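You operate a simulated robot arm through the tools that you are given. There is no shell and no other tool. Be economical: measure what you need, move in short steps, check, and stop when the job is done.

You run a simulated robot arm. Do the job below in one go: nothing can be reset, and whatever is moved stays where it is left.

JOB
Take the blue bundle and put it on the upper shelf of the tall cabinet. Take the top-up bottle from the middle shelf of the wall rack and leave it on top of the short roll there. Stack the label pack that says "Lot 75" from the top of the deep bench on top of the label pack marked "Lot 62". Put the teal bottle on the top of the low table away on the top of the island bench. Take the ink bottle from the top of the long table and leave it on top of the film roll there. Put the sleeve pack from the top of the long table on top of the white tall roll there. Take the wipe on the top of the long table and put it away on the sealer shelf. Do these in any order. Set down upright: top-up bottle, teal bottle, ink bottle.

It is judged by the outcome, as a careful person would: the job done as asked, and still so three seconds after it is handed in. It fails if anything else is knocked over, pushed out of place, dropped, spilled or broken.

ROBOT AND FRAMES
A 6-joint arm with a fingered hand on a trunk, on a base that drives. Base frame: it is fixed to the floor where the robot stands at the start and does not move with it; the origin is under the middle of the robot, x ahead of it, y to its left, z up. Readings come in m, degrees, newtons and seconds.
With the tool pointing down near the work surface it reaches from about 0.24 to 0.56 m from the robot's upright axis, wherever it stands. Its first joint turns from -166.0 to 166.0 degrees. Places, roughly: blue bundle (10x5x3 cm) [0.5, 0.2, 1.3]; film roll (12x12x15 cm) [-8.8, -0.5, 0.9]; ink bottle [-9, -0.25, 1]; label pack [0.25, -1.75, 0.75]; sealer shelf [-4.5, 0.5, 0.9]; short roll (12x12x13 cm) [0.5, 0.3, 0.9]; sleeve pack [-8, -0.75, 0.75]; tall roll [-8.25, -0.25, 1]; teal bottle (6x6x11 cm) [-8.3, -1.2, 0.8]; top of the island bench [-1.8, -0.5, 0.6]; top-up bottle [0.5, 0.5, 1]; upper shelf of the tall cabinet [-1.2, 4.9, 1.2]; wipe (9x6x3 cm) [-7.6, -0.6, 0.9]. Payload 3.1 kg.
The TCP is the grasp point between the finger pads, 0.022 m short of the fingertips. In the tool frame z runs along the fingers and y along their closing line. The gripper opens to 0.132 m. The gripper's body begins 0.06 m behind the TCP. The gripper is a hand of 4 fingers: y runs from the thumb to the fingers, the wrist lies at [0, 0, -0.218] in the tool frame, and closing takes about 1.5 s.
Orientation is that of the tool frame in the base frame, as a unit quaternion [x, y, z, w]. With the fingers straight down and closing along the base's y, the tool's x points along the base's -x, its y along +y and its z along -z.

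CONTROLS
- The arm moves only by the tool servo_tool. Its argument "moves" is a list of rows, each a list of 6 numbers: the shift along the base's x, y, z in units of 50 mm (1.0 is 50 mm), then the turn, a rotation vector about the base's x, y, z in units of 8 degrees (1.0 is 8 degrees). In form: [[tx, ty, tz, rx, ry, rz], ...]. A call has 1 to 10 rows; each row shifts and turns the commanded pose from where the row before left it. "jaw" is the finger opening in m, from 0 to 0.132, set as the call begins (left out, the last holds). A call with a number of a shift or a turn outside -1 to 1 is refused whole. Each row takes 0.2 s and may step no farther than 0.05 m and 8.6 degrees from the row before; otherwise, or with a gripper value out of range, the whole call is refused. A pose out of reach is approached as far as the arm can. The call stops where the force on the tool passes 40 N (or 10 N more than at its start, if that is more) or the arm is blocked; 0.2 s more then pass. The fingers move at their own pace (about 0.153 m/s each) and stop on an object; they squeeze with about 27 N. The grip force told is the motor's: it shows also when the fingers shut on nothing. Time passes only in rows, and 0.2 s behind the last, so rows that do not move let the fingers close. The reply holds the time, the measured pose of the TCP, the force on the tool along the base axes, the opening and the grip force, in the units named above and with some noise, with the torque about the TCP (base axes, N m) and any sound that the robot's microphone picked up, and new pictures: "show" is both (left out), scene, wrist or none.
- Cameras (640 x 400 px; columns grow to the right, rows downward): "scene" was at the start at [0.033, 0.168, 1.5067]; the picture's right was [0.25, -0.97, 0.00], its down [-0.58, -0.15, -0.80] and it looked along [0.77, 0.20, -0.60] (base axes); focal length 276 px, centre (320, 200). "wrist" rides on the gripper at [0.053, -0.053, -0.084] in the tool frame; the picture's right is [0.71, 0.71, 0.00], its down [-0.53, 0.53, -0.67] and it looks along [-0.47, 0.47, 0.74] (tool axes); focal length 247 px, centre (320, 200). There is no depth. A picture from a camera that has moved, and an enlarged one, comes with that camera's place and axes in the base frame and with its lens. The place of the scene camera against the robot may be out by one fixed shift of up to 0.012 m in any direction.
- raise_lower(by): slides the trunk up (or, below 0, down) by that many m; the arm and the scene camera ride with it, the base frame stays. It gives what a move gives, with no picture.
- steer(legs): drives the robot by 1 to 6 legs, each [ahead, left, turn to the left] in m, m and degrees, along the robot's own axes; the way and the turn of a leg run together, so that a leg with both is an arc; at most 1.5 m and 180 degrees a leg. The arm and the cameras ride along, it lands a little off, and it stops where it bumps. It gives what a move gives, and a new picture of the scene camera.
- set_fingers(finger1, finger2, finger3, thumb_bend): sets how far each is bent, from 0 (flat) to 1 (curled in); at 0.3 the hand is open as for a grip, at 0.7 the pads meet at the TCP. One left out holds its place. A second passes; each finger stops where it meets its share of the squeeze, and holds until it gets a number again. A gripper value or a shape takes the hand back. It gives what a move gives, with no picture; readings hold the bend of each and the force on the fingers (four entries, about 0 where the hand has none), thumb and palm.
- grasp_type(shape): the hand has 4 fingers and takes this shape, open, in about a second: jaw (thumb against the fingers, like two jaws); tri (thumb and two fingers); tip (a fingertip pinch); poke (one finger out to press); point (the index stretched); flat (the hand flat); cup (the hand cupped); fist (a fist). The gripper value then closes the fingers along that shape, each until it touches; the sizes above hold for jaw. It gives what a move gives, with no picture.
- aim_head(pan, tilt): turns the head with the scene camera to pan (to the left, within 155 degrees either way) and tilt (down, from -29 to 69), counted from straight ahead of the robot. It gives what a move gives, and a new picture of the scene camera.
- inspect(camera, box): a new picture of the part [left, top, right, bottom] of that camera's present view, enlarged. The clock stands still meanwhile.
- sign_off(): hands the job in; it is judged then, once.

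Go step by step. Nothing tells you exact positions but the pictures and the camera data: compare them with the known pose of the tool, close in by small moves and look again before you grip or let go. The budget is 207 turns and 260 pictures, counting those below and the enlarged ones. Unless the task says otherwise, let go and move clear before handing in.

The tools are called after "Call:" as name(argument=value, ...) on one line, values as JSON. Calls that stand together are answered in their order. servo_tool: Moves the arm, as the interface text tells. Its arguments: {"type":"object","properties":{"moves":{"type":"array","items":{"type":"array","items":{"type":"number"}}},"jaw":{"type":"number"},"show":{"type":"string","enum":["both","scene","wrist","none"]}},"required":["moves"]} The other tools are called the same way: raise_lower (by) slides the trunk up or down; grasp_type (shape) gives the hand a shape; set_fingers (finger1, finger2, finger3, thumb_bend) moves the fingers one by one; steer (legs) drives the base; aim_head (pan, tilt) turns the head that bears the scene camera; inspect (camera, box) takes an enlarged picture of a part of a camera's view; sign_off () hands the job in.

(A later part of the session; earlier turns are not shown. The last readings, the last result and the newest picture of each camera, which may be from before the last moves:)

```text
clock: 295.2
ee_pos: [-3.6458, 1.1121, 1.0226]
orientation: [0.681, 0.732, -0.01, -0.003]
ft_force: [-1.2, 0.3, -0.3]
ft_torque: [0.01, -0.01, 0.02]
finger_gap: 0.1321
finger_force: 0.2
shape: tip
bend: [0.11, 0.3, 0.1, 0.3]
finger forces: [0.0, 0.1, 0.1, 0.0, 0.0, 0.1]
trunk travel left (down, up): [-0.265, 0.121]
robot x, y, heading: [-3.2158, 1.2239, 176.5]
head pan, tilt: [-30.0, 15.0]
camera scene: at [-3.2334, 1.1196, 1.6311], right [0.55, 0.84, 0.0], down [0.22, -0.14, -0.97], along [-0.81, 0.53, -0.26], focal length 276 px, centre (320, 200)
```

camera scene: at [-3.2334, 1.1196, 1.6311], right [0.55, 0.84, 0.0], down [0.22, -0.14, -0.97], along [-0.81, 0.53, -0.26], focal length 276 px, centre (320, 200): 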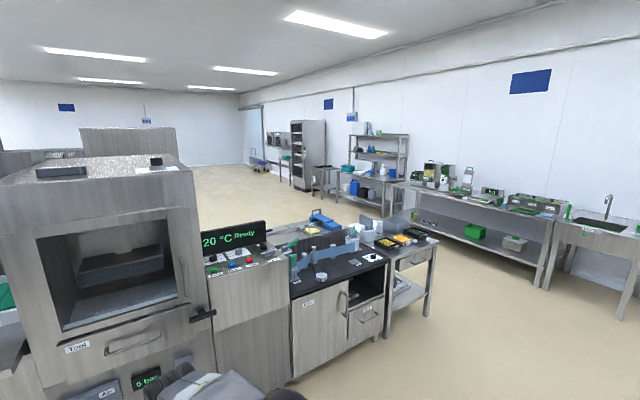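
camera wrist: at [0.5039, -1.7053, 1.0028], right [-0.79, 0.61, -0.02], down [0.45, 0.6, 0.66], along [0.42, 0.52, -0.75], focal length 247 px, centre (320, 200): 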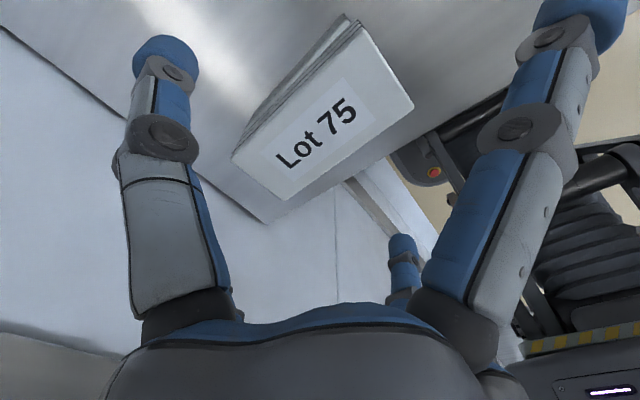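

Call:
steer(legs=[[-0.1, 0, 3], [0, -1.5, 0], [0, -1.1, 0], [1.5, 0, 0], [1.5, 0, 0]])

Call:
aim_head(pan=40, tilt=12)

```text
clock: 300.6
ee_pos: [-3.588, 1.8777, 1.0229]
orientation: [0.584, 0.812, -0.009, 0.001]
ft_force: [-0.4, -0.4, -0.6]
ft_torque: [-0.02, -0.12, -0.03]
finger_gap: 0.1318
finger_force: 0.0
shape: tip
bend: [0.11, 0.3, 0.1, 0.3]
finger forces: [0.0, 0.0, 0.0, 0.0, 0.0, 0.0]
trunk travel left (down, up): [-0.265, 0.121]
robot x, y, heading: [-3.1954, 2.0892, -168.8]
head pan, tilt: [-30.0, 15.0]
stopped in leg 2: the robot was blocked; the commanded pose is now the measured one
camera scene: at [-3.1954, 1.9859, 1.631], right [0.32, 0.95, 0.0], down [0.25, -0.08, -0.96], along [-0.91, 0.31, -0.26], focal length 276 px, centre (320, 200)
```

scene: 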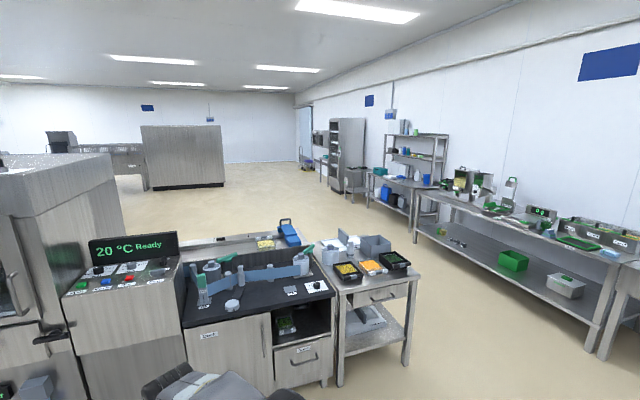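

```text
clock: 302.0
ee_pos: [-3.5824, 1.8766, 1.024]
orientation: [0.583, 0.813, -0.01, -0.001]
ft_force: [-0.5, 0.3, 0.5]
ft_torque: [-0.04, 0.04, 0.02]
finger_gap: 0.1321
finger_force: 0.0
shape: tip
bend: [0.11, 0.3, 0.1, 0.3]
finger forces: [0.0, 0.0, 0.0, 0.0, 0.1, 0.0]
trunk travel left (down, up): [-0.265, 0.121]
robot x, y, heading: [-3.1904, 2.0905, -168.6]
head pan, tilt: [40.0, 12.0]
camera scene: at [-3.1567, 1.8825, 1.6359], right [-0.78, 0.63, 0.0], down [0.13, 0.16, -0.98], along [-0.61, -0.76, -0.21], focal length 276 px, centre (320, 200)
```

scene: 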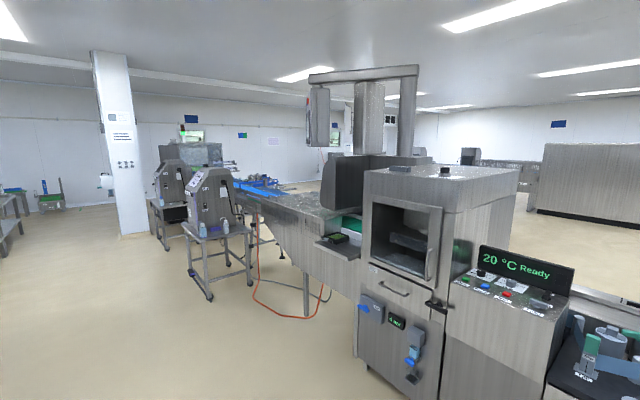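

Call:
steer(legs=[[0, 0.4, 0], [0, 0, -101], [0, 0.22, 0], [1.5, 0, 0], [0.6, 0, 0], [0, 0, 90]])

Call:
inspect(camera="scene", box=[0, 0, 640, 400])

```text
clock: 323.9
ee_pos: [-3.8352, 3.6713, 1.0243]
orientation: [0.646, 0.764, -0.009, -0.003]
ft_force: [0.2, -0.5, 0.4]
ft_torque: [0.03, 0.02, 0.0]
finger_gap: 0.1321
finger_force: 0.1
shape: tip
bend: [0.11, 0.3, 0.1, 0.3]
finger forces: [0.1, 0.0, 0.0, 0.0, 0.0, 0.1]
trunk travel left (down, up): [-0.265, 0.121]
robot x, y, heading: [-3.4186, 3.8193, -177.9]
head pan, tilt: [40.0, 12.0]
camera scene: at [-3.4146, 3.6103, 1.6359], right [-0.67, 0.74, 0.0], down [0.15, 0.14, -0.98], along [-0.73, -0.65, -0.21], focal length 276 px, centre (320, 200)
```

scene: 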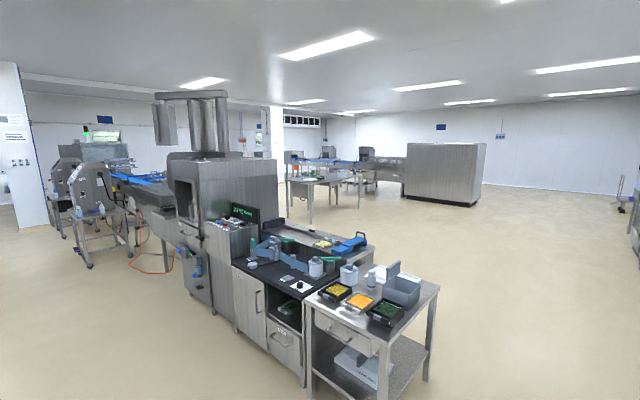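

```text
1.00 times, centred on (320, 200) of scene (not enlarged: the box is as wide or as high as the picture)
camera zoom: at [-3.4146, 3.6103, 1.6359], right [-0.67, 0.74, 0.0], down [0.15, 0.14, -0.98], along [-0.73, -0.65, -0.21], focal length 276 px, centre (320, 200)
```

zoom: 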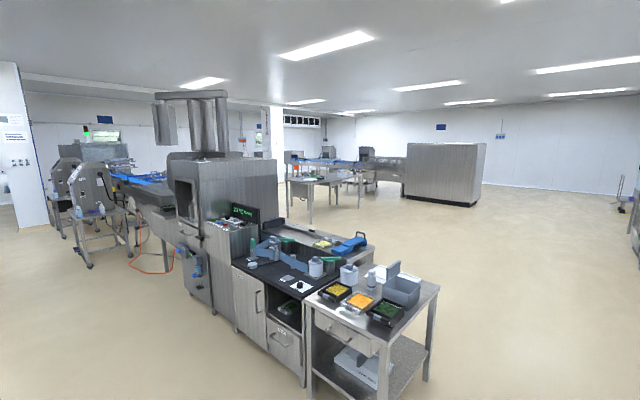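

Call:
steer(legs=[[1.5, 0, -2], [1.5, 0, 0], [0, 0, 90], [1.2, -0.7, 0], [1.2, -0.6, 0]])

Call:
aim_head(pan=0, tilt=28)

```text
clock: 355.0
ee_pos: [-7.5811, 0.8834, 1.0253]
orientation: [-0.059, 0.998, -0.008, 0.005]
ft_force: [-0.7, 1.0, -0.2]
ft_torque: [0.01, 0.0, 0.01]
finger_gap: 0.1321
finger_force: 0.0
shape: tip
bend: [0.11, 0.3, 0.1, 0.3]
finger forces: [0.0, 0.0, 0.0, 0.0, 0.0, 0.0]
trunk travel left (down, up): [-0.265, 0.121]
robot x, y, heading: [-7.706, 1.308, -90.7]
head pan, tilt: [40.0, 12.0]
camera scene: at [-7.4928, 1.2906, 1.636], right [-0.77, -0.63, 0.0], down [-0.13, 0.16, -0.98], along [0.62, -0.76, -0.21], focal length 276 px, centre (320, 200)
```

scene: 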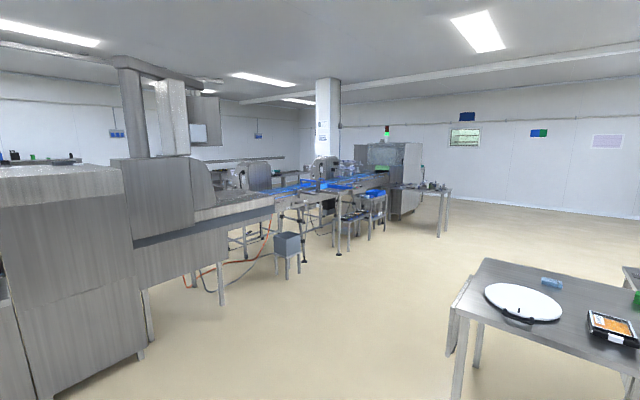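

```text
clock: 356.1
ee_pos: [-7.5805, 0.8813, 1.0245]
orientation: [-0.059, 0.998, -0.009, 0.004]
ft_force: [-0.5, -0.4, -0.6]
ft_torque: [0.01, -0.01, -0.02]
finger_gap: 0.1321
finger_force: 0.1
shape: tip
bend: [0.11, 0.3, 0.1, 0.3]
finger forces: [0.1, 0.1, 0.1, 0.0, 0.0, 0.0]
trunk travel left (down, up): [-0.265, 0.121]
robot x, y, heading: [-7.7095, 1.3072, -90.7]
head pan, tilt: [0.0, 28.0]
camera scene: at [-7.5527, 1.2719, 1.61], right [-1.0, 0.01, 0.0], down [0.01, 0.47, -0.88], along [-0.01, -0.88, -0.47], focal length 276 px, centre (320, 200)
```

scene: 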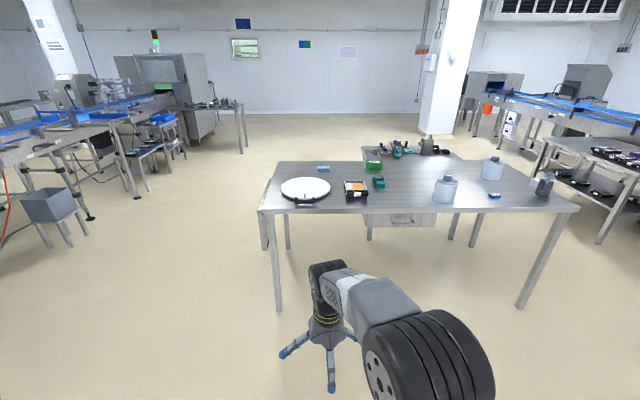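

Call:
inspect(camera="scene", box=[260, 130, 420, 230])

Call:
inspect(camera="scene", box=[400, 130, 580, 240])

```text
4.00 times, centred on (340, 180) of scene
camera zoom: at [-7.5527, 1.2719, 1.61], right [-1.0, 0.01, 0.0], down [0.01, 0.47, -0.88], along [-0.01, -0.88, -0.47], focal length 1105 px, centre (240, 280)
```

zoom: 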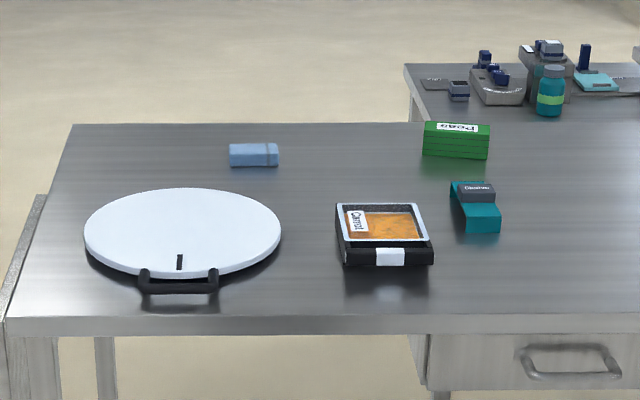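

```text
3.56 times, centred on (490, 185) of scene
camera zoom: at [-7.5527, 1.2719, 1.61], right [-1.0, 0.01, 0.0], down [0.01, 0.47, -0.88], along [-0.01, -0.88, -0.47], focal length 982 px, centre (-284, 253)
```

zoom: 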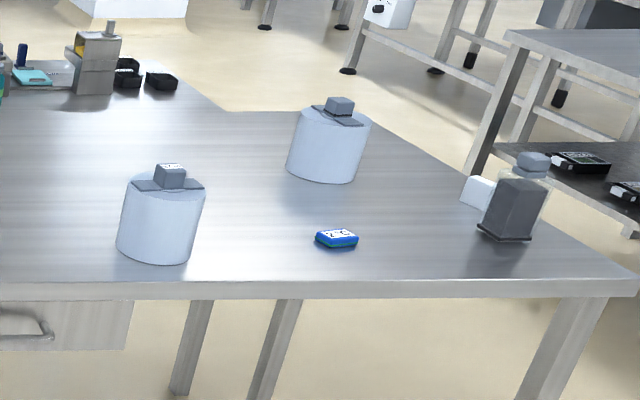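

All the rolls carry that knob, so it belongs to them. The items on the long table are clear now:
- The ink bottle is the dark one at the far right.
- The film roll is the back one.
- The tall roll is the front one.
- The green pack is the sleeve pack.
- The light-blue block is the wipe.
- The teal bottle stands on the low table behind.

I'll do the ink bottle first, from the north side.

Call:
grasp_type(shape="jaw")

Call:
steer(legs=[[0, -1.22, 0.7], [0.85, 0, 0]])

Call:
servo_tool(moves=[[0, 0, 0.8, 0, 0, 0], [0, 0, 0.6, 0, 0, 0]], jaw=0.132, show="wrist")

```text
clock: 357.0
ee_pos: [-7.5801, 0.8827, 1.0245]
orientation: [-0.06, 0.998, -0.008, 0.004]
ft_force: [-0.4, -1.3, 0.3]
ft_torque: [0.01, -0.01, 0.02]
finger_gap: 0.1322
finger_force: 0.0
shape: jaw
bend: [0.3, 0.3, 0.3, 0.3]
finger forces: [0.1, 0.1, 0.0, 0.1, 0.0, 0.0]
trunk travel left (down, up): [-0.265, 0.121]
robot x, y, heading: [-7.7096, 1.3045, -90.8]
head pan, tilt: [0.0, 28.0]
```

```text
clock: 367.3
ee_pos: [-8.7913, 0.0452, 1.0244]
orientation: [-0.066, 0.998, -0.009, 0.006]
ft_force: [-0.3, -0.1, -0.3]
ft_torque: [-0.05, -0.02, 0.02]
finger_gap: 0.1317
finger_force: 0.1
shape: jaw
bend: [0.3, 0.3, 0.3, 0.3]
finger forces: [0.0, 0.0, 0.0, 0.0, 0.0, 0.0]
trunk travel left (down, up): [-0.265, 0.121]
robot x, y, heading: [-8.9273, 0.4655, -89.8]
head pan, tilt: [0.0, 28.0]
camera scene: at [-8.7701, 0.4342, 1.61], right [-1.0, 0.0, 0.0], down [0.0, 0.47, -0.88], along [0.0, -0.88, -0.47], focal length 276 px, centre (320, 200)
```

scene: 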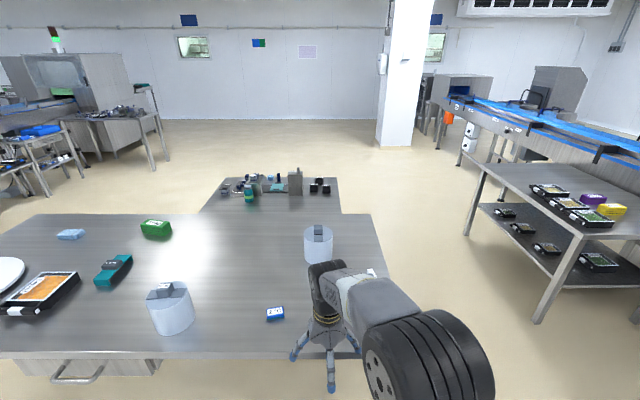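

```text
clock: 367.9
ee_pos: [-8.793, 0.0453, 1.0958]
orientation: [-0.066, 0.998, -0.008, 0.006]
ft_force: [0.1, 0.0, 0.0]
ft_torque: [-0.01, -0.01, 0.0]
finger_gap: 0.1318
finger_force: 0.1
shape: jaw
bend: [0.3, 0.3, 0.3, 0.3]
finger forces: [0.0, 0.0, 0.0, 0.0, 0.0, 0.0]
trunk travel left (down, up): [-0.265, 0.121]
robot x, y, heading: [-8.9271, 0.4667, -89.9]
head pan, tilt: [0.0, 28.0]
camera wrist: at [-8.8392, -0.0117, 1.1804], right [-0.79, 0.61, -0.02], down [0.44, 0.6, 0.66], along [0.41, 0.52, -0.75], focal length 247 px, centre (320, 200)
```

wrist: 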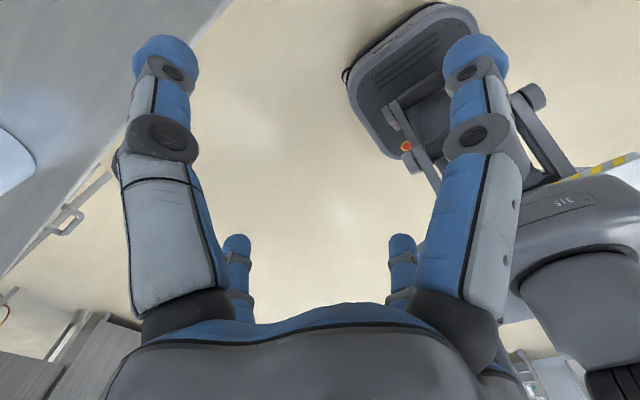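

Call:
servo_tool(moves=[[0, 0, 0, 0, 0, -1], [0, 0, 0, 0, 0, -1], [0, 0, 0, 0, 0, -1], [0, 0, 0, 0, 0, -1], [0, 0, 0, 0, 0, -1], [0, 0, 0, 0, 0, -1], [0, 0, 0, 0, 0, -1], [0, 0, 0, 0, 0, -1], [0, 0, 0, 0, 0, -1], [0, 0, 0, 0, 0, -1]], show="none")

Call:
servo_tool(moves=[[0, 0, 0, 0, 0, -1], [0, 0, 0, 0, 0, -1], [0, 0, 0, 0, 0, -0.2], [0, 0, 0, 0, 0, 0]], show="wrist")

```text
clock: 370.1
ee_pos: [-8.7926, 0.045, 1.0939]
orientation: [0.592, 0.806, -0.01, -0.001]
ft_force: [0.0, -0.3, 0.4]
ft_torque: [0.0, 0.02, 0.02]
finger_gap: 0.132
finger_force: 0.1
shape: jaw
bend: [0.3, 0.3, 0.3, 0.3]
finger forces: [0.0, 0.0, 0.1, 0.0, 0.1, 0.1]
trunk travel left (down, up): [-0.265, 0.121]
robot x, y, heading: [-8.9288, 0.4664, -90.0]
head pan, tilt: [0.0, 28.0]
```

```text
clock: 371.1
ee_pos: [-8.7918, 0.0448, 1.0943]
orientation: [0.707, 0.707, -0.009, -0.003]
ft_force: [0.3, 0.1, -0.7]
ft_torque: [-0.02, 0.0, -0.02]
finger_gap: 0.1319
finger_force: 0.1
shape: jaw
bend: [0.3, 0.3, 0.3, 0.3]
finger forces: [0.0, 0.0, 0.0, 0.1, 0.0, 0.0]
trunk travel left (down, up): [-0.265, 0.121]
robot x, y, heading: [-8.9233, 0.4691, -89.6]
head pan, tilt: [0.0, 28.0]
camera wrist: at [-8.8433, 0.0995, 1.1793], right [0.71, 0.71, -0.02], down [0.54, -0.52, 0.66], along [0.46, -0.48, -0.75], focal length 247 px, centre (320, 200)
```

wrist: 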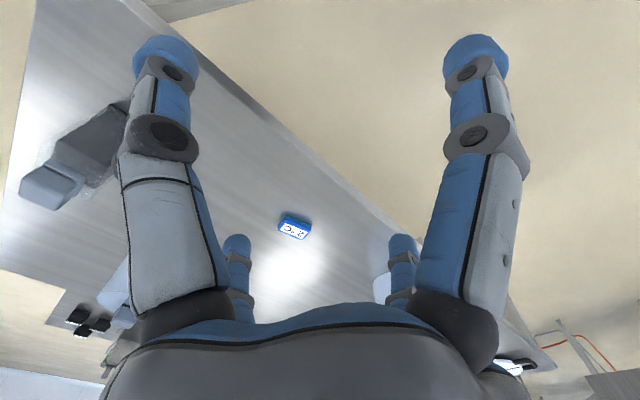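

Call:
steer(legs=[[0.13, -0.15, 0]])

Call:
servo_tool(moves=[[0, -0.6, 0, 0, 0, 0], [0, -0.6, 0, 0, 0, 0], [0, 0, 0, 0, 0, 0]], show="wrist")

```text
clock: 372.7
ee_pos: [-8.9426, -0.0881, 1.0939]
orientation: [0.707, 0.707, -0.009, -0.004]
ft_force: [-0.1, 0.2, 0.4]
ft_torque: [0.02, -0.02, 0.01]
finger_gap: 0.1318
finger_force: 0.0
shape: jaw
bend: [0.3, 0.3, 0.3, 0.3]
finger forces: [0.0, 0.0, 0.0, 0.1, 0.1, 0.0]
trunk travel left (down, up): [-0.265, 0.121]
robot x, y, heading: [-9.076, 0.3344, -89.9]
head pan, tilt: [0.0, 28.0]
camera scene: at [-8.9214, 0.3012, 1.6101], right [-1.0, 0.0, 0.0], down [0.0, 0.47, -0.88], along [0.0, -0.88, -0.47], focal length 276 px, centre (320, 200)
```

scene: 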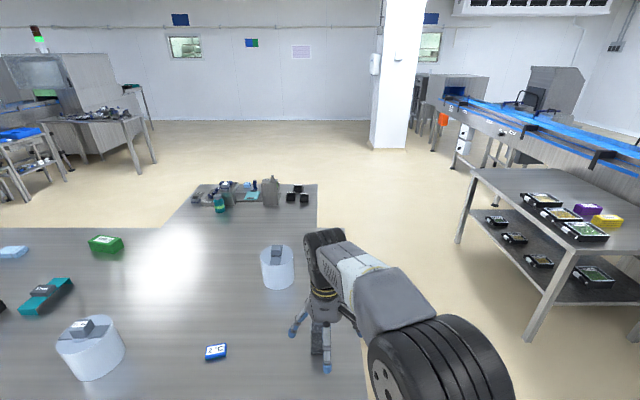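

```text
clock: 373.5
ee_pos: [-8.9421, -0.1458, 1.0948]
orientation: [0.706, 0.708, -0.009, -0.003]
ft_force: [-0.9, -1.0, 0.5]
ft_torque: [-0.05, -0.05, -0.01]
finger_gap: 0.132
finger_force: 0.0
shape: jaw
bend: [0.3, 0.3, 0.3, 0.3]
finger forces: [0.1, 0.1, 0.0, 0.1, 0.1, 0.1]
trunk travel left (down, up): [-0.265, 0.121]
robot x, y, heading: [-9.0773, 0.3347, -89.9]
head pan, tilt: [0.0, 28.0]
camera wrist: at [-8.9933, -0.0916, 1.1803], right [0.71, 0.71, -0.02], down [0.54, -0.52, 0.66], along [0.46, -0.48, -0.75], focal length 247 px, centre (320, 200)
```

wrist: 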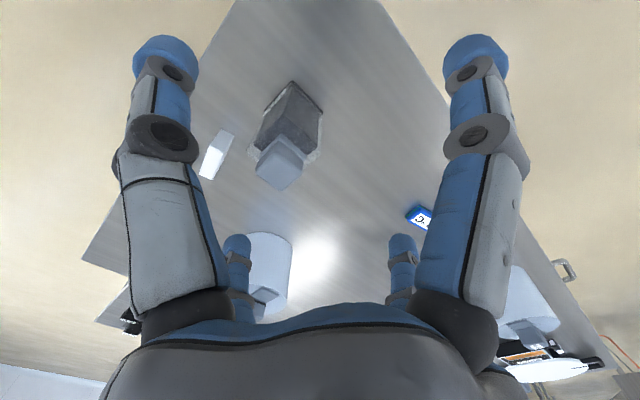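

Call:
servo_tool(moves=[[0.2, -0.7, 0, 0, 0, 0], [0, -0.7, 0, 0, 0, 0], [0, 0, -0.8, 0, 0, 0], [0, 0, -0.7, 0, 0, 0], [0, 0, 0, 0, 0, 0]], show="wrist")

```text
clock: 374.7
ee_pos: [-8.9386, -0.1927, 1.009]
orientation: [0.707, 0.708, -0.009, -0.003]
ft_force: [0.0, 0.6, -1.2]
ft_torque: [-0.01, -0.02, -0.01]
finger_gap: 0.1322
finger_force: 0.1
shape: jaw
bend: [0.3, 0.3, 0.3, 0.3]
finger forces: [0.0, 0.0, 0.0, 0.0, 0.0, 0.0]
out of reach, approached as far as the arm can: row 2
trunk travel left (down, up): [-0.265, 0.121]
robot x, y, heading: [-9.0755, 0.3315, -90.0]
head pan, tilt: [0.0, 28.0]
camera wrist: at [-8.9891, -0.1392, 1.0948], right [0.71, 0.71, -0.02], down [0.54, -0.52, 0.66], along [0.46, -0.48, -0.75], focal length 247 px, centre (320, 200)
```

wrist: 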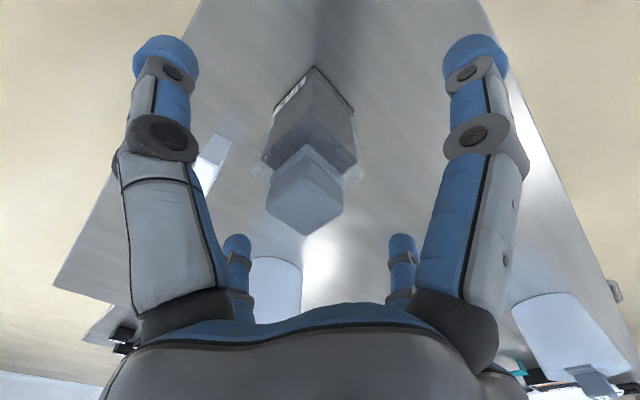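

Call:
steer(legs=[[0.028, 0.008, 0]])

Call:
servo_tool(moves=[[0, 0, -0.5, 0, 0, 0], [0, 0, -0.5, 0, 0, 0], [0, 0, -0.4, 0, 0, 0], [0, 0, 0, 0, 0, 0]], show="wrist")

```text
clock: 375.5
ee_pos: [-8.928, -0.2228, 1.0101]
orientation: [0.707, 0.707, -0.01, -0.003]
ft_force: [-0.7, -0.2, 0.2]
ft_torque: [0.02, -0.02, -0.04]
finger_gap: 0.1319
finger_force: 0.0
shape: jaw
bend: [0.3, 0.3, 0.3, 0.3]
finger forces: [0.0, 0.1, 0.1, 0.0, 0.1, 0.0]
trunk travel left (down, up): [-0.265, 0.121]
robot x, y, heading: [-9.0686, 0.3055, -89.7]
head pan, tilt: [0.0, 28.0]
camera scene: at [-8.9118, 0.2731, 1.6099], right [-1.0, 0.0, 0.0], down [0.0, 0.47, -0.88], along [0.0, -0.88, -0.47], focal length 276 px, centre (320, 200)
```

scene: 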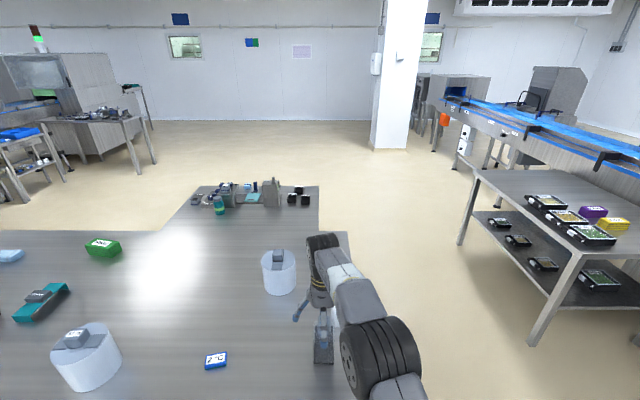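

```text
clock: 376.5
ee_pos: [-8.9294, -0.2214, 0.941]
orientation: [0.706, 0.708, -0.009, -0.003]
ft_force: [1.0, -0.4, -0.5]
ft_torque: [0.0, 0.03, -0.01]
finger_gap: 0.1321
finger_force: 0.2
shape: jaw
bend: [0.3, 0.3, 0.3, 0.3]
finger forces: [0.1, 0.1, 0.0, 0.0, 0.0, 0.0]
trunk travel left (down, up): [-0.265, 0.121]
robot x, y, heading: [-9.0691, 0.3067, -89.8]
head pan, tilt: [0.0, 28.0]
camera wrist: at [-8.9813, -0.1666, 1.0254], right [0.71, 0.71, -0.02], down [0.54, -0.52, 0.66], along [0.46, -0.48, -0.75], focal length 247 px, centre (320, 200)
```

wrist: 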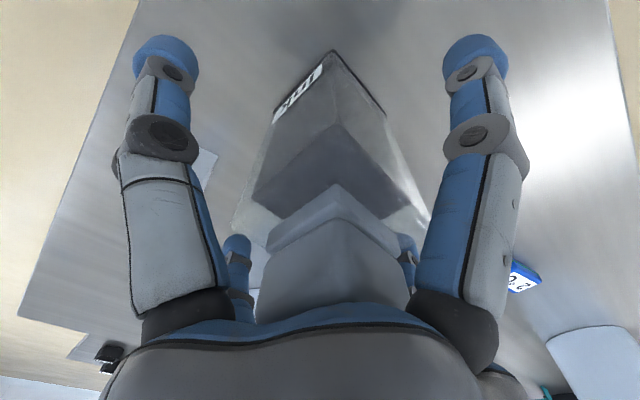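

Call:
servo_tool(moves=[[0, 0, -0.16, 0, 0, 0], [0, 0, 0, 0, 0, 0]], show="none")

Call:
set_fingers(finger1=0.7, finger2=0.7, finger3=0.7, thumb_bend=0.7)

Call:
servo_tool(moves=[[0, 0, 0.1, 0, 0, 0], [0, 0, 0.2, 0, 0, 0], [0, 0, 0.3, 0, 0, 0], [0, 0, 0, 0, 0, 0]], show="wrist")

```text
clock: 377.1
ee_pos: [-8.9302, -0.2223, 0.9355]
orientation: [0.706, 0.708, -0.01, 0.0]
ft_force: [0.0, -1.1, 15.5]
ft_torque: [0.22, 0.0, -0.02]
finger_gap: 0.132
finger_force: 0.0
shape: jaw
bend: [0.3, 0.3, 0.3, 0.3]
finger forces: [0.0, 0.0, 0.0, 0.0, 0.0, 15.8]
trunk travel left (down, up): [-0.265, 0.121]
robot x, y, heading: [-9.0716, 0.3099, -89.7]
head pan, tilt: [0.0, 28.0]
```

```text
clock: 378.1
ee_pos: [-8.9303, -0.2214, 0.9342]
orientation: [0.707, 0.708, -0.011, -0.002]
ft_force: [0.1, -4.2, 27.6]
ft_torque: [0.61, 0.46, -0.05]
finger_gap: 0.0362
finger_force: 30.5
shape: fingers
bend: [0.5, 0.55, 0.59, 0.56]
finger forces: [7.9, 8.1, 7.5, 0.0, 15.6, 23.4]
trunk travel left (down, up): [-0.265, 0.121]
robot x, y, heading: [-9.0687, 0.3046, -89.7]
head pan, tilt: [0.0, 28.0]
```

```text
clock: 379.1
ee_pos: [-8.927, -0.2226, 0.9615]
orientation: [0.706, 0.708, -0.009, -0.004]
ft_force: [0.0, -0.8, -4.3]
ft_torque: [-0.05, 0.0, -0.01]
finger_gap: 0.0358
finger_force: 22.4
shape: fingers
bend: [0.5, 0.54, 0.59, 0.57]
finger forces: [7.7, 8.5, 6.9, 0.0, 14.6, 6.0]
trunk travel left (down, up): [-0.265, 0.121]
robot x, y, heading: [-9.0682, 0.3097, -90.0]
head pan, tilt: [0.0, 28.0]
camera wrist: at [-8.9799, -0.1674, 1.0463], right [0.71, 0.71, -0.02], down [0.54, -0.52, 0.66], along [0.46, -0.48, -0.75], focal length 247 px, centre (320, 200)
```

wrist: 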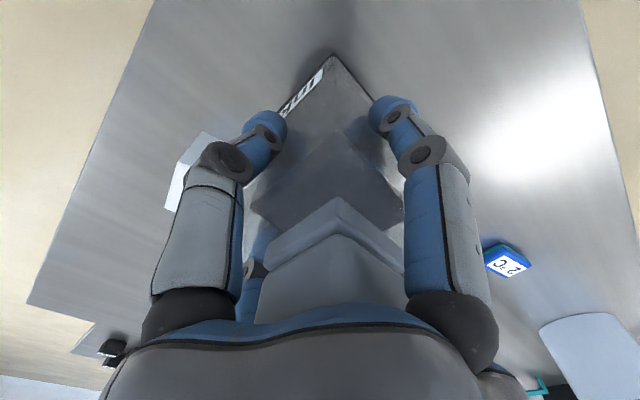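

The ink bottle is held. The film roll stands about 25 cm from the table's west end, so I'll lift high, back off and go round to that end.

Call:
servo_tool(moves=[[0, 0, 0.8, 0, 0, 0], [0, 0.2, 0.9, 0, 0, 0], [0, 0.2, 0.9, 0, 0, 0], [0, 0.2, 0.6, 0, 0, 0], [0, 0, 0, 0, 0, 0]], show="none")

Call:
steer(legs=[[-0.4, 0, 0], [0, -0.45, 0], [0, 0, 90], [0, -1.1, 0]])

```text
clock: 380.3
ee_pos: [-8.9282, -0.191, 1.1222]
orientation: [0.707, 0.707, -0.009, -0.003]
ft_force: [-0.1, -0.7, -3.5]
ft_torque: [0.02, -0.02, 0.01]
finger_gap: 0.0359
finger_force: 21.5
shape: fingers
bend: [0.5, 0.54, 0.59, 0.57]
finger forces: [7.4, 8.6, 6.9, 0.1, 14.5, 5.8]
trunk travel left (down, up): [-0.265, 0.121]
robot x, y, heading: [-9.0688, 0.3082, -89.8]
head pan, tilt: [0.0, 28.0]
```

```text
clock: 394.1
ee_pos: [-9.0428, -0.2527, 1.1232]
orientation: [0.016, 1.0, -0.009, 0.004]
ft_force: [0.9, -0.1, -3.5]
ft_torque: [0.0, -0.02, 0.0]
finger_gap: 0.0353
finger_force: 20.9
shape: fingers
bend: [0.5, 0.54, 0.59, 0.57]
finger forces: [6.7, 8.7, 6.7, 0.0, 14.4, 5.1]
trunk travel left (down, up): [-0.265, 0.121]
robot x, y, heading: [-9.5488, -0.3766, -1.7]
head pan, tilt: [0.0, 28.0]
camera scene: at [-9.5001, -0.2322, 1.61], right [-0.03, -1.0, 0.0], down [-0.47, 0.01, -0.88], along [0.88, -0.03, -0.47], focal length 276 px, centre (320, 200)
```

scene: 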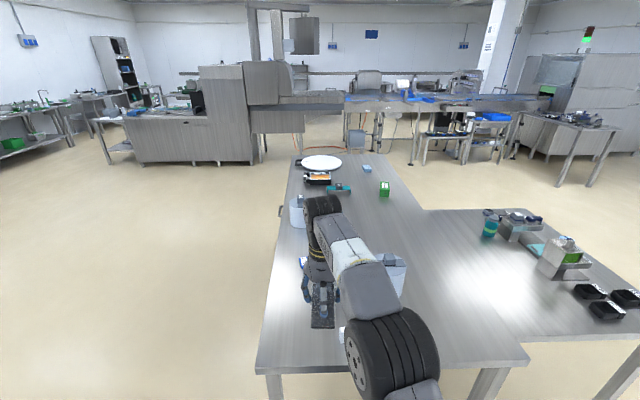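

Call:
steer(legs=[[0.05, -0.2, 1.5]])

Call:
servo_tool(moves=[[0, 0, 0, 0, 0, 0]], show="wrist")

```text
clock: 395.8
ee_pos: [-9.0006, -0.442, 1.124]
orientation: [0.005, 1.0, -0.009, 0.005]
ft_force: [-0.2, -0.8, -4.6]
ft_torque: [-0.04, 0.0, -0.02]
finger_gap: 0.0352
finger_force: 20.6
shape: fingers
bend: [0.5, 0.54, 0.59, 0.57]
finger forces: [6.9, 8.7, 6.8, 0.0, 14.5, 5.1]
trunk travel left (down, up): [-0.265, 0.121]
robot x, y, heading: [-9.5002, -0.5804, -0.5]
head pan, tilt: [0.0, 28.0]
camera scene: at [-9.4567, -0.4317, 1.6101], right [-0.01, -1.0, 0.0], down [-0.47, 0.0, -0.88], along [0.88, -0.01, -0.47], focal length 276 px, centre (320, 200)
```

scene: 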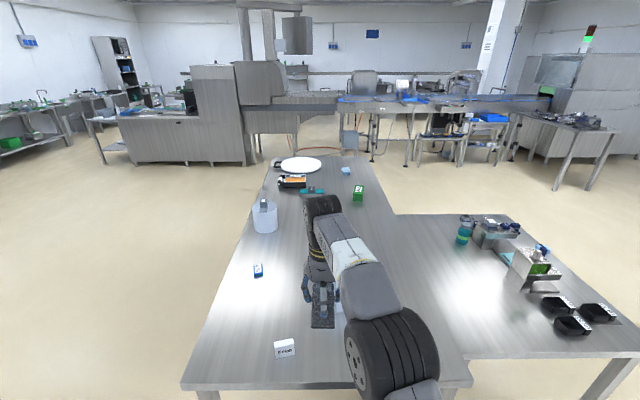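

```text
clock: 396.2
ee_pos: [-8.9999, -0.4414, 1.1235]
orientation: [0.005, 1.0, -0.009, 0.005]
ft_force: [0.3, -0.8, -4.5]
ft_torque: [0.02, -0.06, -0.01]
finger_gap: 0.0352
finger_force: 20.4
shape: fingers
bend: [0.5, 0.54, 0.59, 0.57]
finger forces: [6.9, 8.6, 6.8, 0.0, 14.6, 5.0]
trunk travel left (down, up): [-0.265, 0.121]
robot x, y, heading: [-9.5008, -0.573, -0.5]
head pan, tilt: [0.0, 28.0]
camera wrist: at [-9.0543, -0.4919, 1.2075], right [-0.7, 0.71, -0.02], down [0.53, 0.53, 0.66], along [0.48, 0.45, -0.75], focal length 247 px, centre (320, 200)
```

wrist: 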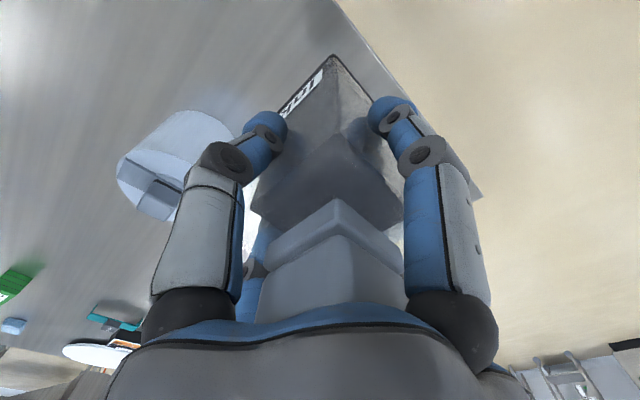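

Call:
steer(legs=[[0.1, -0.055, 0]])

Call:
servo_tool(moves=[[0, 0, 0, 0, 0, 0]], show="wrist")

```text
clock: 397.4
ee_pos: [-8.8996, -0.4968, 1.1224]
orientation: [0.003, 1.0, -0.008, 0.004]
ft_force: [0.0, -0.1, -3.1]
ft_torque: [0.02, -0.03, -0.02]
finger_gap: 0.0351
finger_force: 20.6
shape: fingers
bend: [0.5, 0.54, 0.6, 0.57]
finger forces: [6.9, 8.6, 6.9, 0.0, 14.4, 4.9]
trunk travel left (down, up): [-0.265, 0.121]
robot x, y, heading: [-9.3966, -0.6297, -0.4]
head pan, tilt: [0.0, 28.0]
camera scene: at [-9.3564, -0.4873, 1.61], right [-0.01, -1.0, 0.0], down [-0.47, 0.0, -0.88], along [0.88, -0.01, -0.47], focal length 276 px, centre (320, 200)
```

scene: 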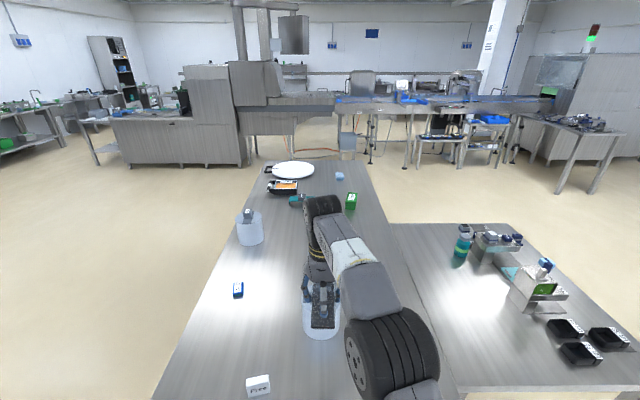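

```text
clock: 397.8
ee_pos: [-8.9015, -0.4964, 1.1234]
orientation: [0.003, 1.0, -0.009, 0.005]
ft_force: [0.2, 1.0, -3.3]
ft_torque: [0.0, -0.01, -0.04]
finger_gap: 0.0351
finger_force: 21.2
shape: fingers
bend: [0.5, 0.54, 0.6, 0.57]
finger forces: [6.9, 8.7, 6.9, 0.0, 14.4, 5.0]
trunk travel left (down, up): [-0.265, 0.121]
robot x, y, heading: [-9.3976, -0.636, -0.3]
head pan, tilt: [0.0, 28.0]
camera wrist: at [-8.9552, -0.5471, 1.2077], right [-0.7, 0.71, -0.02], down [0.52, 0.53, 0.66], along [0.48, 0.46, -0.75], focal length 247 px, centre (320, 200)
```

wrist: 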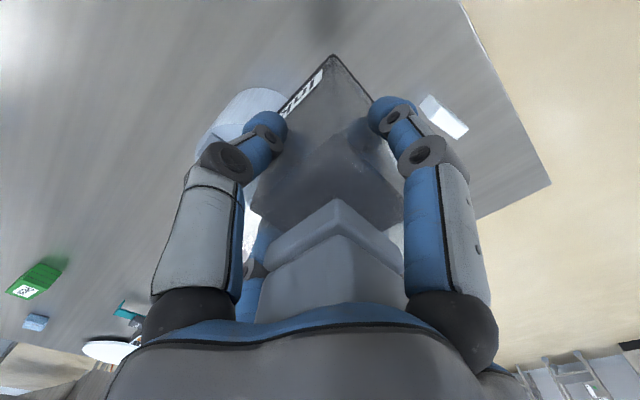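

Call:
steer(legs=[[0.097, -0.007, 0]])

Call:
servo_tool(moves=[[0, 0, -0.2, 0, 0, 0], [0, 0, 0, 0, 0, 0]], show="wrist")

Call:
inspect(camera="scene", box=[240, 220, 400, 360])

```text
clock: 398.9
ee_pos: [-8.8026, -0.5039, 1.123]
orientation: [0.003, 1.0, -0.009, 0.004]
ft_force: [-0.3, 0.0, -4.1]
ft_torque: [0.01, -0.06, 0.04]
finger_gap: 0.0354
finger_force: 20.8
shape: fingers
bend: [0.5, 0.54, 0.6, 0.57]
finger forces: [6.9, 8.7, 7.0, 0.0, 14.4, 4.9]
trunk travel left (down, up): [-0.265, 0.121]
robot x, y, heading: [-9.3016, -0.6399, -0.4]
head pan, tilt: [0.0, 28.0]
camera scene: at [-9.2586, -0.4942, 1.61], right [-0.01, -1.0, 0.0], down [-0.47, 0.0, -0.88], along [0.88, 0.0, -0.47], focal length 276 px, centre (320, 200)
```

scene: 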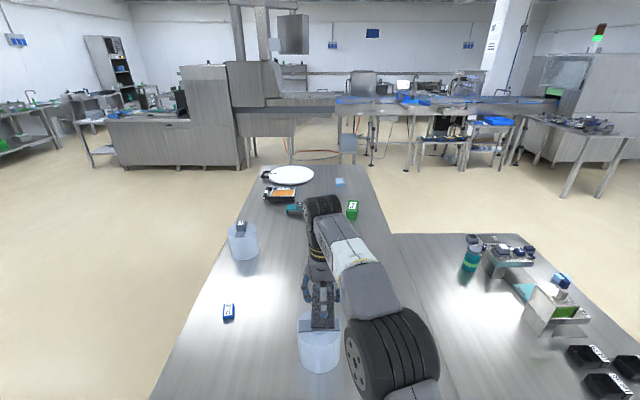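

```text
clock: 399.5
ee_pos: [-8.8031, -0.5029, 1.113]
orientation: [0.003, 1.0, -0.008, 0.004]
ft_force: [0.6, -0.2, -4.3]
ft_torque: [-0.01, -0.01, 0.01]
finger_gap: 0.0352
finger_force: 20.6
shape: fingers
bend: [0.5, 0.54, 0.6, 0.57]
finger forces: [6.9, 8.7, 6.9, 0.1, 14.4, 4.9]
trunk travel left (down, up): [-0.265, 0.121]
robot x, y, heading: [-9.2967, -0.6447, -0.3]
head pan, tilt: [0.0, 28.0]
camera wrist: at [-8.8569, -0.5538, 1.1978], right [-0.7, 0.71, -0.02], down [0.52, 0.53, 0.66], along [0.48, 0.46, -0.75], focal length 247 px, centre (320, 200)
```

wrist: 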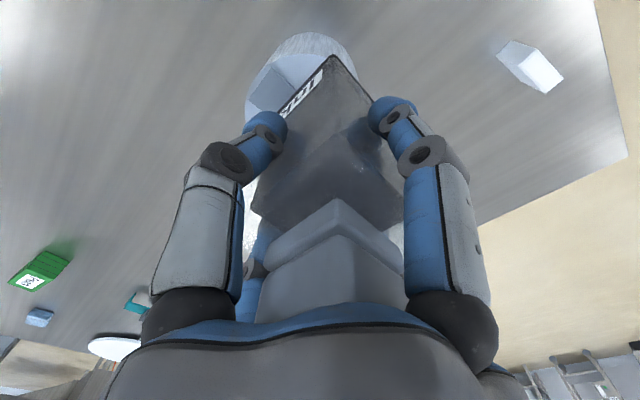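

```text
2.86 times, centred on (320, 290) of scene
camera zoom: at [-9.2598, -0.4941, 1.61], right [-0.01, -1.0, 0.0], down [-0.47, 0.0, -0.88], along [0.88, 0.0, -0.47], focal length 789 px, centre (320, -57)
```

zoom: 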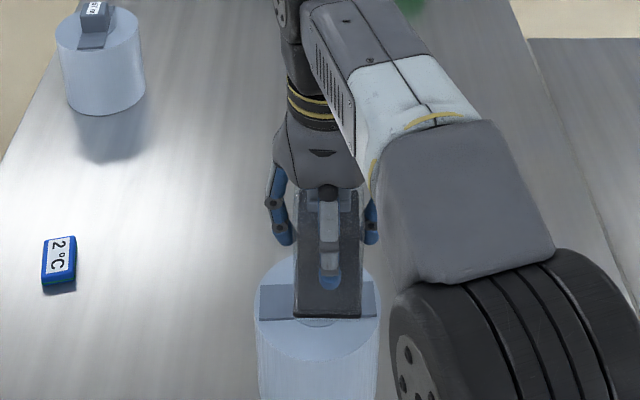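

Call:
steer(legs=[[0.036, 0.004, 0]])

Call:
inspect(camera="scene", box=[260, 260, 380, 380])

Call:
inspect(camera="wrist", box=[200, 0, 440, 200])

```text
clock: 400.4
ee_pos: [-8.767, -0.499, 1.1129]
orientation: [0.004, 1.0, -0.009, 0.004]
ft_force: [0.5, -0.1, -3.7]
ft_torque: [0.01, -0.02, -0.01]
finger_gap: 0.0353
finger_force: 20.6
shape: fingers
bend: [0.5, 0.54, 0.6, 0.57]
finger forces: [6.9, 8.6, 7.0, 0.1, 14.3, 4.9]
trunk travel left (down, up): [-0.265, 0.121]
robot x, y, heading: [-9.2694, -0.6385, -0.5]
head pan, tilt: [0.0, 28.0]
camera scene: at [-9.2225, -0.4901, 1.6099], right [-0.01, -1.0, 0.0], down [-0.47, 0.0, -0.88], along [0.88, -0.01, -0.47], focal length 276 px, centre (320, 200)
```

scene: 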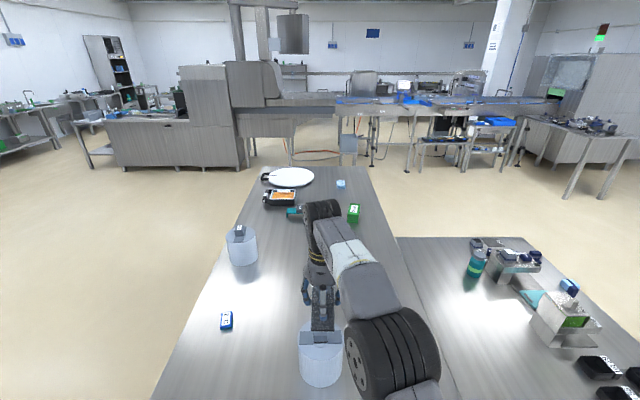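

```text
3.33 times, centred on (320, 320) of scene
camera zoom: at [-9.2225, -0.4901, 1.6099], right [-0.01, -1.0, 0.0], down [-0.47, 0.0, -0.88], along [0.88, -0.01, -0.47], focal length 921 px, centre (320, -200)
```

zoom: 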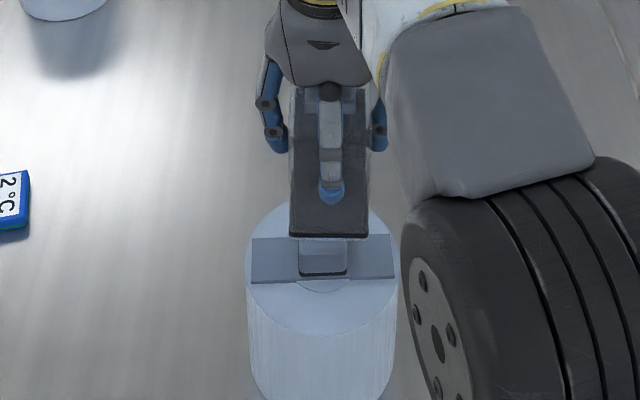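

```text
2.00 times, centred on (320, 100) of wrist
camera zoom: at [-8.82, -0.5501, 1.1975], right [-0.7, 0.71, -0.02], down [0.52, 0.53, 0.66], along [0.48, 0.46, -0.75], focal length 494 px, centre (320, 400)
```

zoom: 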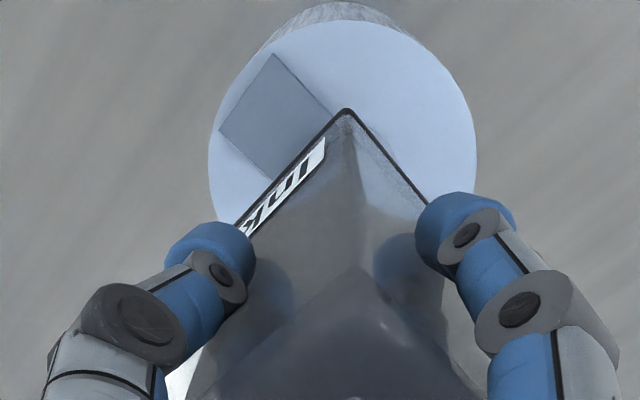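

Call:
servo_tool(moves=[[0.16, 0.1, 0, 0, 0, 0], [0, 0, -0.2, 0, 0, 0], [0, 0, -0.1, 0, 0, 0], [0, 0, 0, 0, 0, 0]], show="none")

Call:
inspect(camera="scene", box=[270, 270, 370, 370])

```text
clock: 401.4
ee_pos: [-8.7602, -0.4945, 1.0987]
orientation: [0.003, 1.0, -0.009, 0.004]
ft_force: [0.1, 0.1, -3.4]
ft_torque: [0.04, -0.04, 0.03]
finger_gap: 0.0352
finger_force: 20.9
shape: fingers
bend: [0.5, 0.54, 0.6, 0.57]
finger forces: [7.0, 8.7, 7.0, 0.0, 14.3, 4.8]
trunk travel left (down, up): [-0.265, 0.121]
robot x, y, heading: [-9.2624, -0.6388, -0.1]
head pan, tilt: [0.0, 28.0]
```

```text
4.00 times, centred on (320, 320) of scene
camera zoom: at [-9.2242, -0.4904, 1.61], right [-0.01, -1.0, 0.0], down [-0.47, 0.0, -0.88], along [0.88, -0.01, -0.47], focal length 1105 px, centre (320, -280)
```

zoom: 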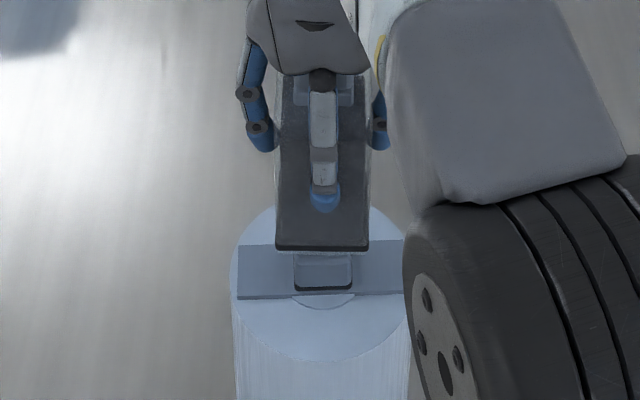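

Call:
servo_tool(moves=[[0, 0, -0.1, 0, 0, 0], [0, 0, -0.08, 0, 0, 0], [0, 0, 0, 0, 0, 0]], show="none")

Call:
servo_tool(moves=[[0, 0, -0.06, 0, 0, 0], [0, 0, 0, 0, 0, 0]], show="none")

```text
clock: 402.2
ee_pos: [-8.7588, -0.4942, 1.0886]
orientation: [0.004, 1.0, -0.008, 0.004]
ft_force: [0.0, -0.1, -4.0]
ft_torque: [0.01, -0.05, 0.0]
finger_gap: 0.0351
finger_force: 21.1
shape: fingers
bend: [0.5, 0.54, 0.6, 0.57]
finger forces: [6.9, 8.8, 7.0, 0.0, 14.3, 4.8]
trunk travel left (down, up): [-0.265, 0.121]
robot x, y, heading: [-9.2685, -0.636, -0.3]
head pan, tilt: [0.0, 28.0]
```

```text
clock: 402.8
ee_pos: [-8.7591, -0.4949, 1.0863]
orientation: [0.004, 1.0, -0.008, 0.004]
ft_force: [-0.2, -0.2, -4.6]
ft_torque: [0.0, -0.03, 0.04]
finger_gap: 0.0352
finger_force: 20.9
shape: fingers
bend: [0.5, 0.54, 0.6, 0.57]
finger forces: [6.9, 8.8, 7.1, 0.0, 14.2, 4.8]
trunk travel left (down, up): [-0.265, 0.121]
robot x, y, heading: [-9.2644, -0.6376, -0.3]
head pan, tilt: [0.0, 28.0]
```

Call:
servo_tool(moves=[[0, 0, -0.06, 0, 0, 0], [0, 0, -0.05, 0, 0, 0], [0, 0, 0, 0, 0, 0]], show="none")

Call:
inspect(camera="scene", box=[270, 270, 370, 370])

```text
clock: 403.6
ee_pos: [-8.7599, -0.4947, 1.083]
orientation: [0.003, 1.0, -0.007, 0.009]
ft_force: [6.1, 1.9, 24.7]
ft_torque: [-0.29, 0.26, 0.03]
finger_gap: 0.0352
finger_force: 28.9
shape: fingers
bend: [0.5, 0.54, 0.59, 0.57]
finger forces: [7.0, 8.7, 8.0, 0.0, 15.3, 18.9]
trunk travel left (down, up): [-0.265, 0.121]
robot x, y, heading: [-9.2657, -0.6405, -0.3]
head pan, tilt: [0.0, 28.0]
```

```text
4.00 times, centred on (320, 320) of scene
camera zoom: at [-9.2266, -0.4908, 1.6103], right [-0.01, -1.0, 0.0], down [-0.47, 0.0, -0.88], along [0.88, 0.0, -0.47], focal length 1105 px, centre (320, -280)
```

zoom: 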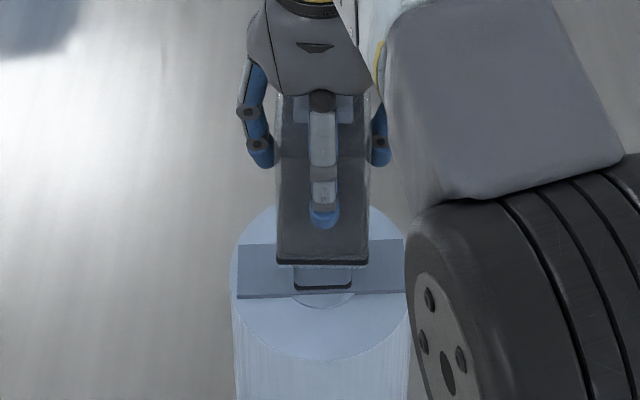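

Call:
servo_tool(moves=[[0, 0, 0.05, 0, 0, 0], [0, 0, 0, 0, 0, 0]], show="none")

Call:
set_fingers(finger1=0.3, finger2=0.3, finger3=0.3, thumb_bend=0.3)

Call:
servo_tool(moves=[[0, 0, 0.1, 0, 0, 0], [0, 0, 0.4, 0, 0, 0], [0, 0, 0.8, 0, 0, 0], [0, 0, 0.8, 0, 0, 0], [0, 0, 0.6, 0, 0, 0]], show="both")

```text
clock: 404.2
ee_pos: [-8.7601, -0.4949, 1.0832]
orientation: [0.004, 1.0, -0.009, 0.006]
ft_force: [6.2, 1.1, 15.4]
ft_torque: [-0.2, -0.05, 0.05]
finger_gap: 0.0346
finger_force: 26.8
shape: fingers
bend: [0.5, 0.54, 0.59, 0.57]
finger forces: [6.8, 9.0, 8.6, 0.1, 14.7, 13.7]
trunk travel left (down, up): [-0.265, 0.121]
robot x, y, heading: [-9.2652, -0.6396, -0.4]
head pan, tilt: [0.0, 28.0]
```

```text
clock: 405.2
ee_pos: [-8.7601, -0.4939, 1.0841]
orientation: [0.004, 1.0, -0.008, 0.006]
ft_force: [1.3, 1.5, 11.5]
ft_torque: [-0.04, 0.21, -0.02]
finger_gap: 0.0876
finger_force: 6.2
shape: fingers
bend: [0.3, 0.3, 0.3, 0.3]
finger forces: [0.1, 0.0, 0.0, 0.0, 0.1, 11.6]
trunk travel left (down, up): [-0.265, 0.121]
robot x, y, heading: [-9.2674, -0.64, -0.3]
head pan, tilt: [0.0, 28.0]
```

```text
clock: 406.4
ee_pos: [-8.7908, -0.5046, 1.1994]
orientation: [0.003, 1.0, -0.009, 0.005]
ft_force: [-0.1, -0.3, -1.2]
ft_torque: [0.0, 0.0, 0.01]
finger_gap: 0.0876
finger_force: 0.1
shape: fingers
bend: [0.3, 0.3, 0.3, 0.3]
finger forces: [0.1, 0.1, 0.1, 0.0, 0.0, 0.0]
out of reach, approached as far as the arm can: row 3, 4, 5
trunk travel left (down, up): [-0.265, 0.121]
robot x, y, heading: [-9.2678, -0.6369, -0.1]
head pan, tilt: [0.0, 28.0]
camera scene: at [-9.2249, -0.4906, 1.61], right [-0.01, -1.0, 0.0], down [-0.47, 0.0, -0.88], along [0.88, 0.0, -0.47], focal length 276 px, centre (320, 200)
camera wrist: at [-8.8454, -0.5551, 1.2854], right [-0.7, 0.71, -0.02], down [0.52, 0.53, 0.66], along [0.48, 0.46, -0.75], focal length 247 px, centre (320, 200)
```

scene: 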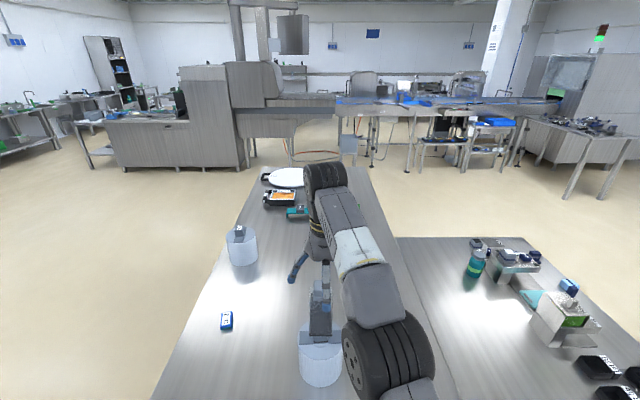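
wrist: 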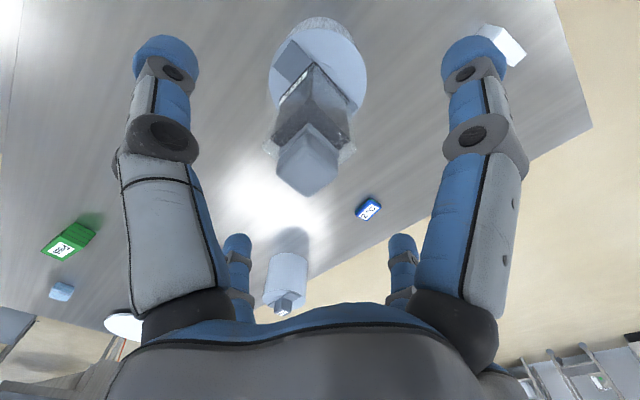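

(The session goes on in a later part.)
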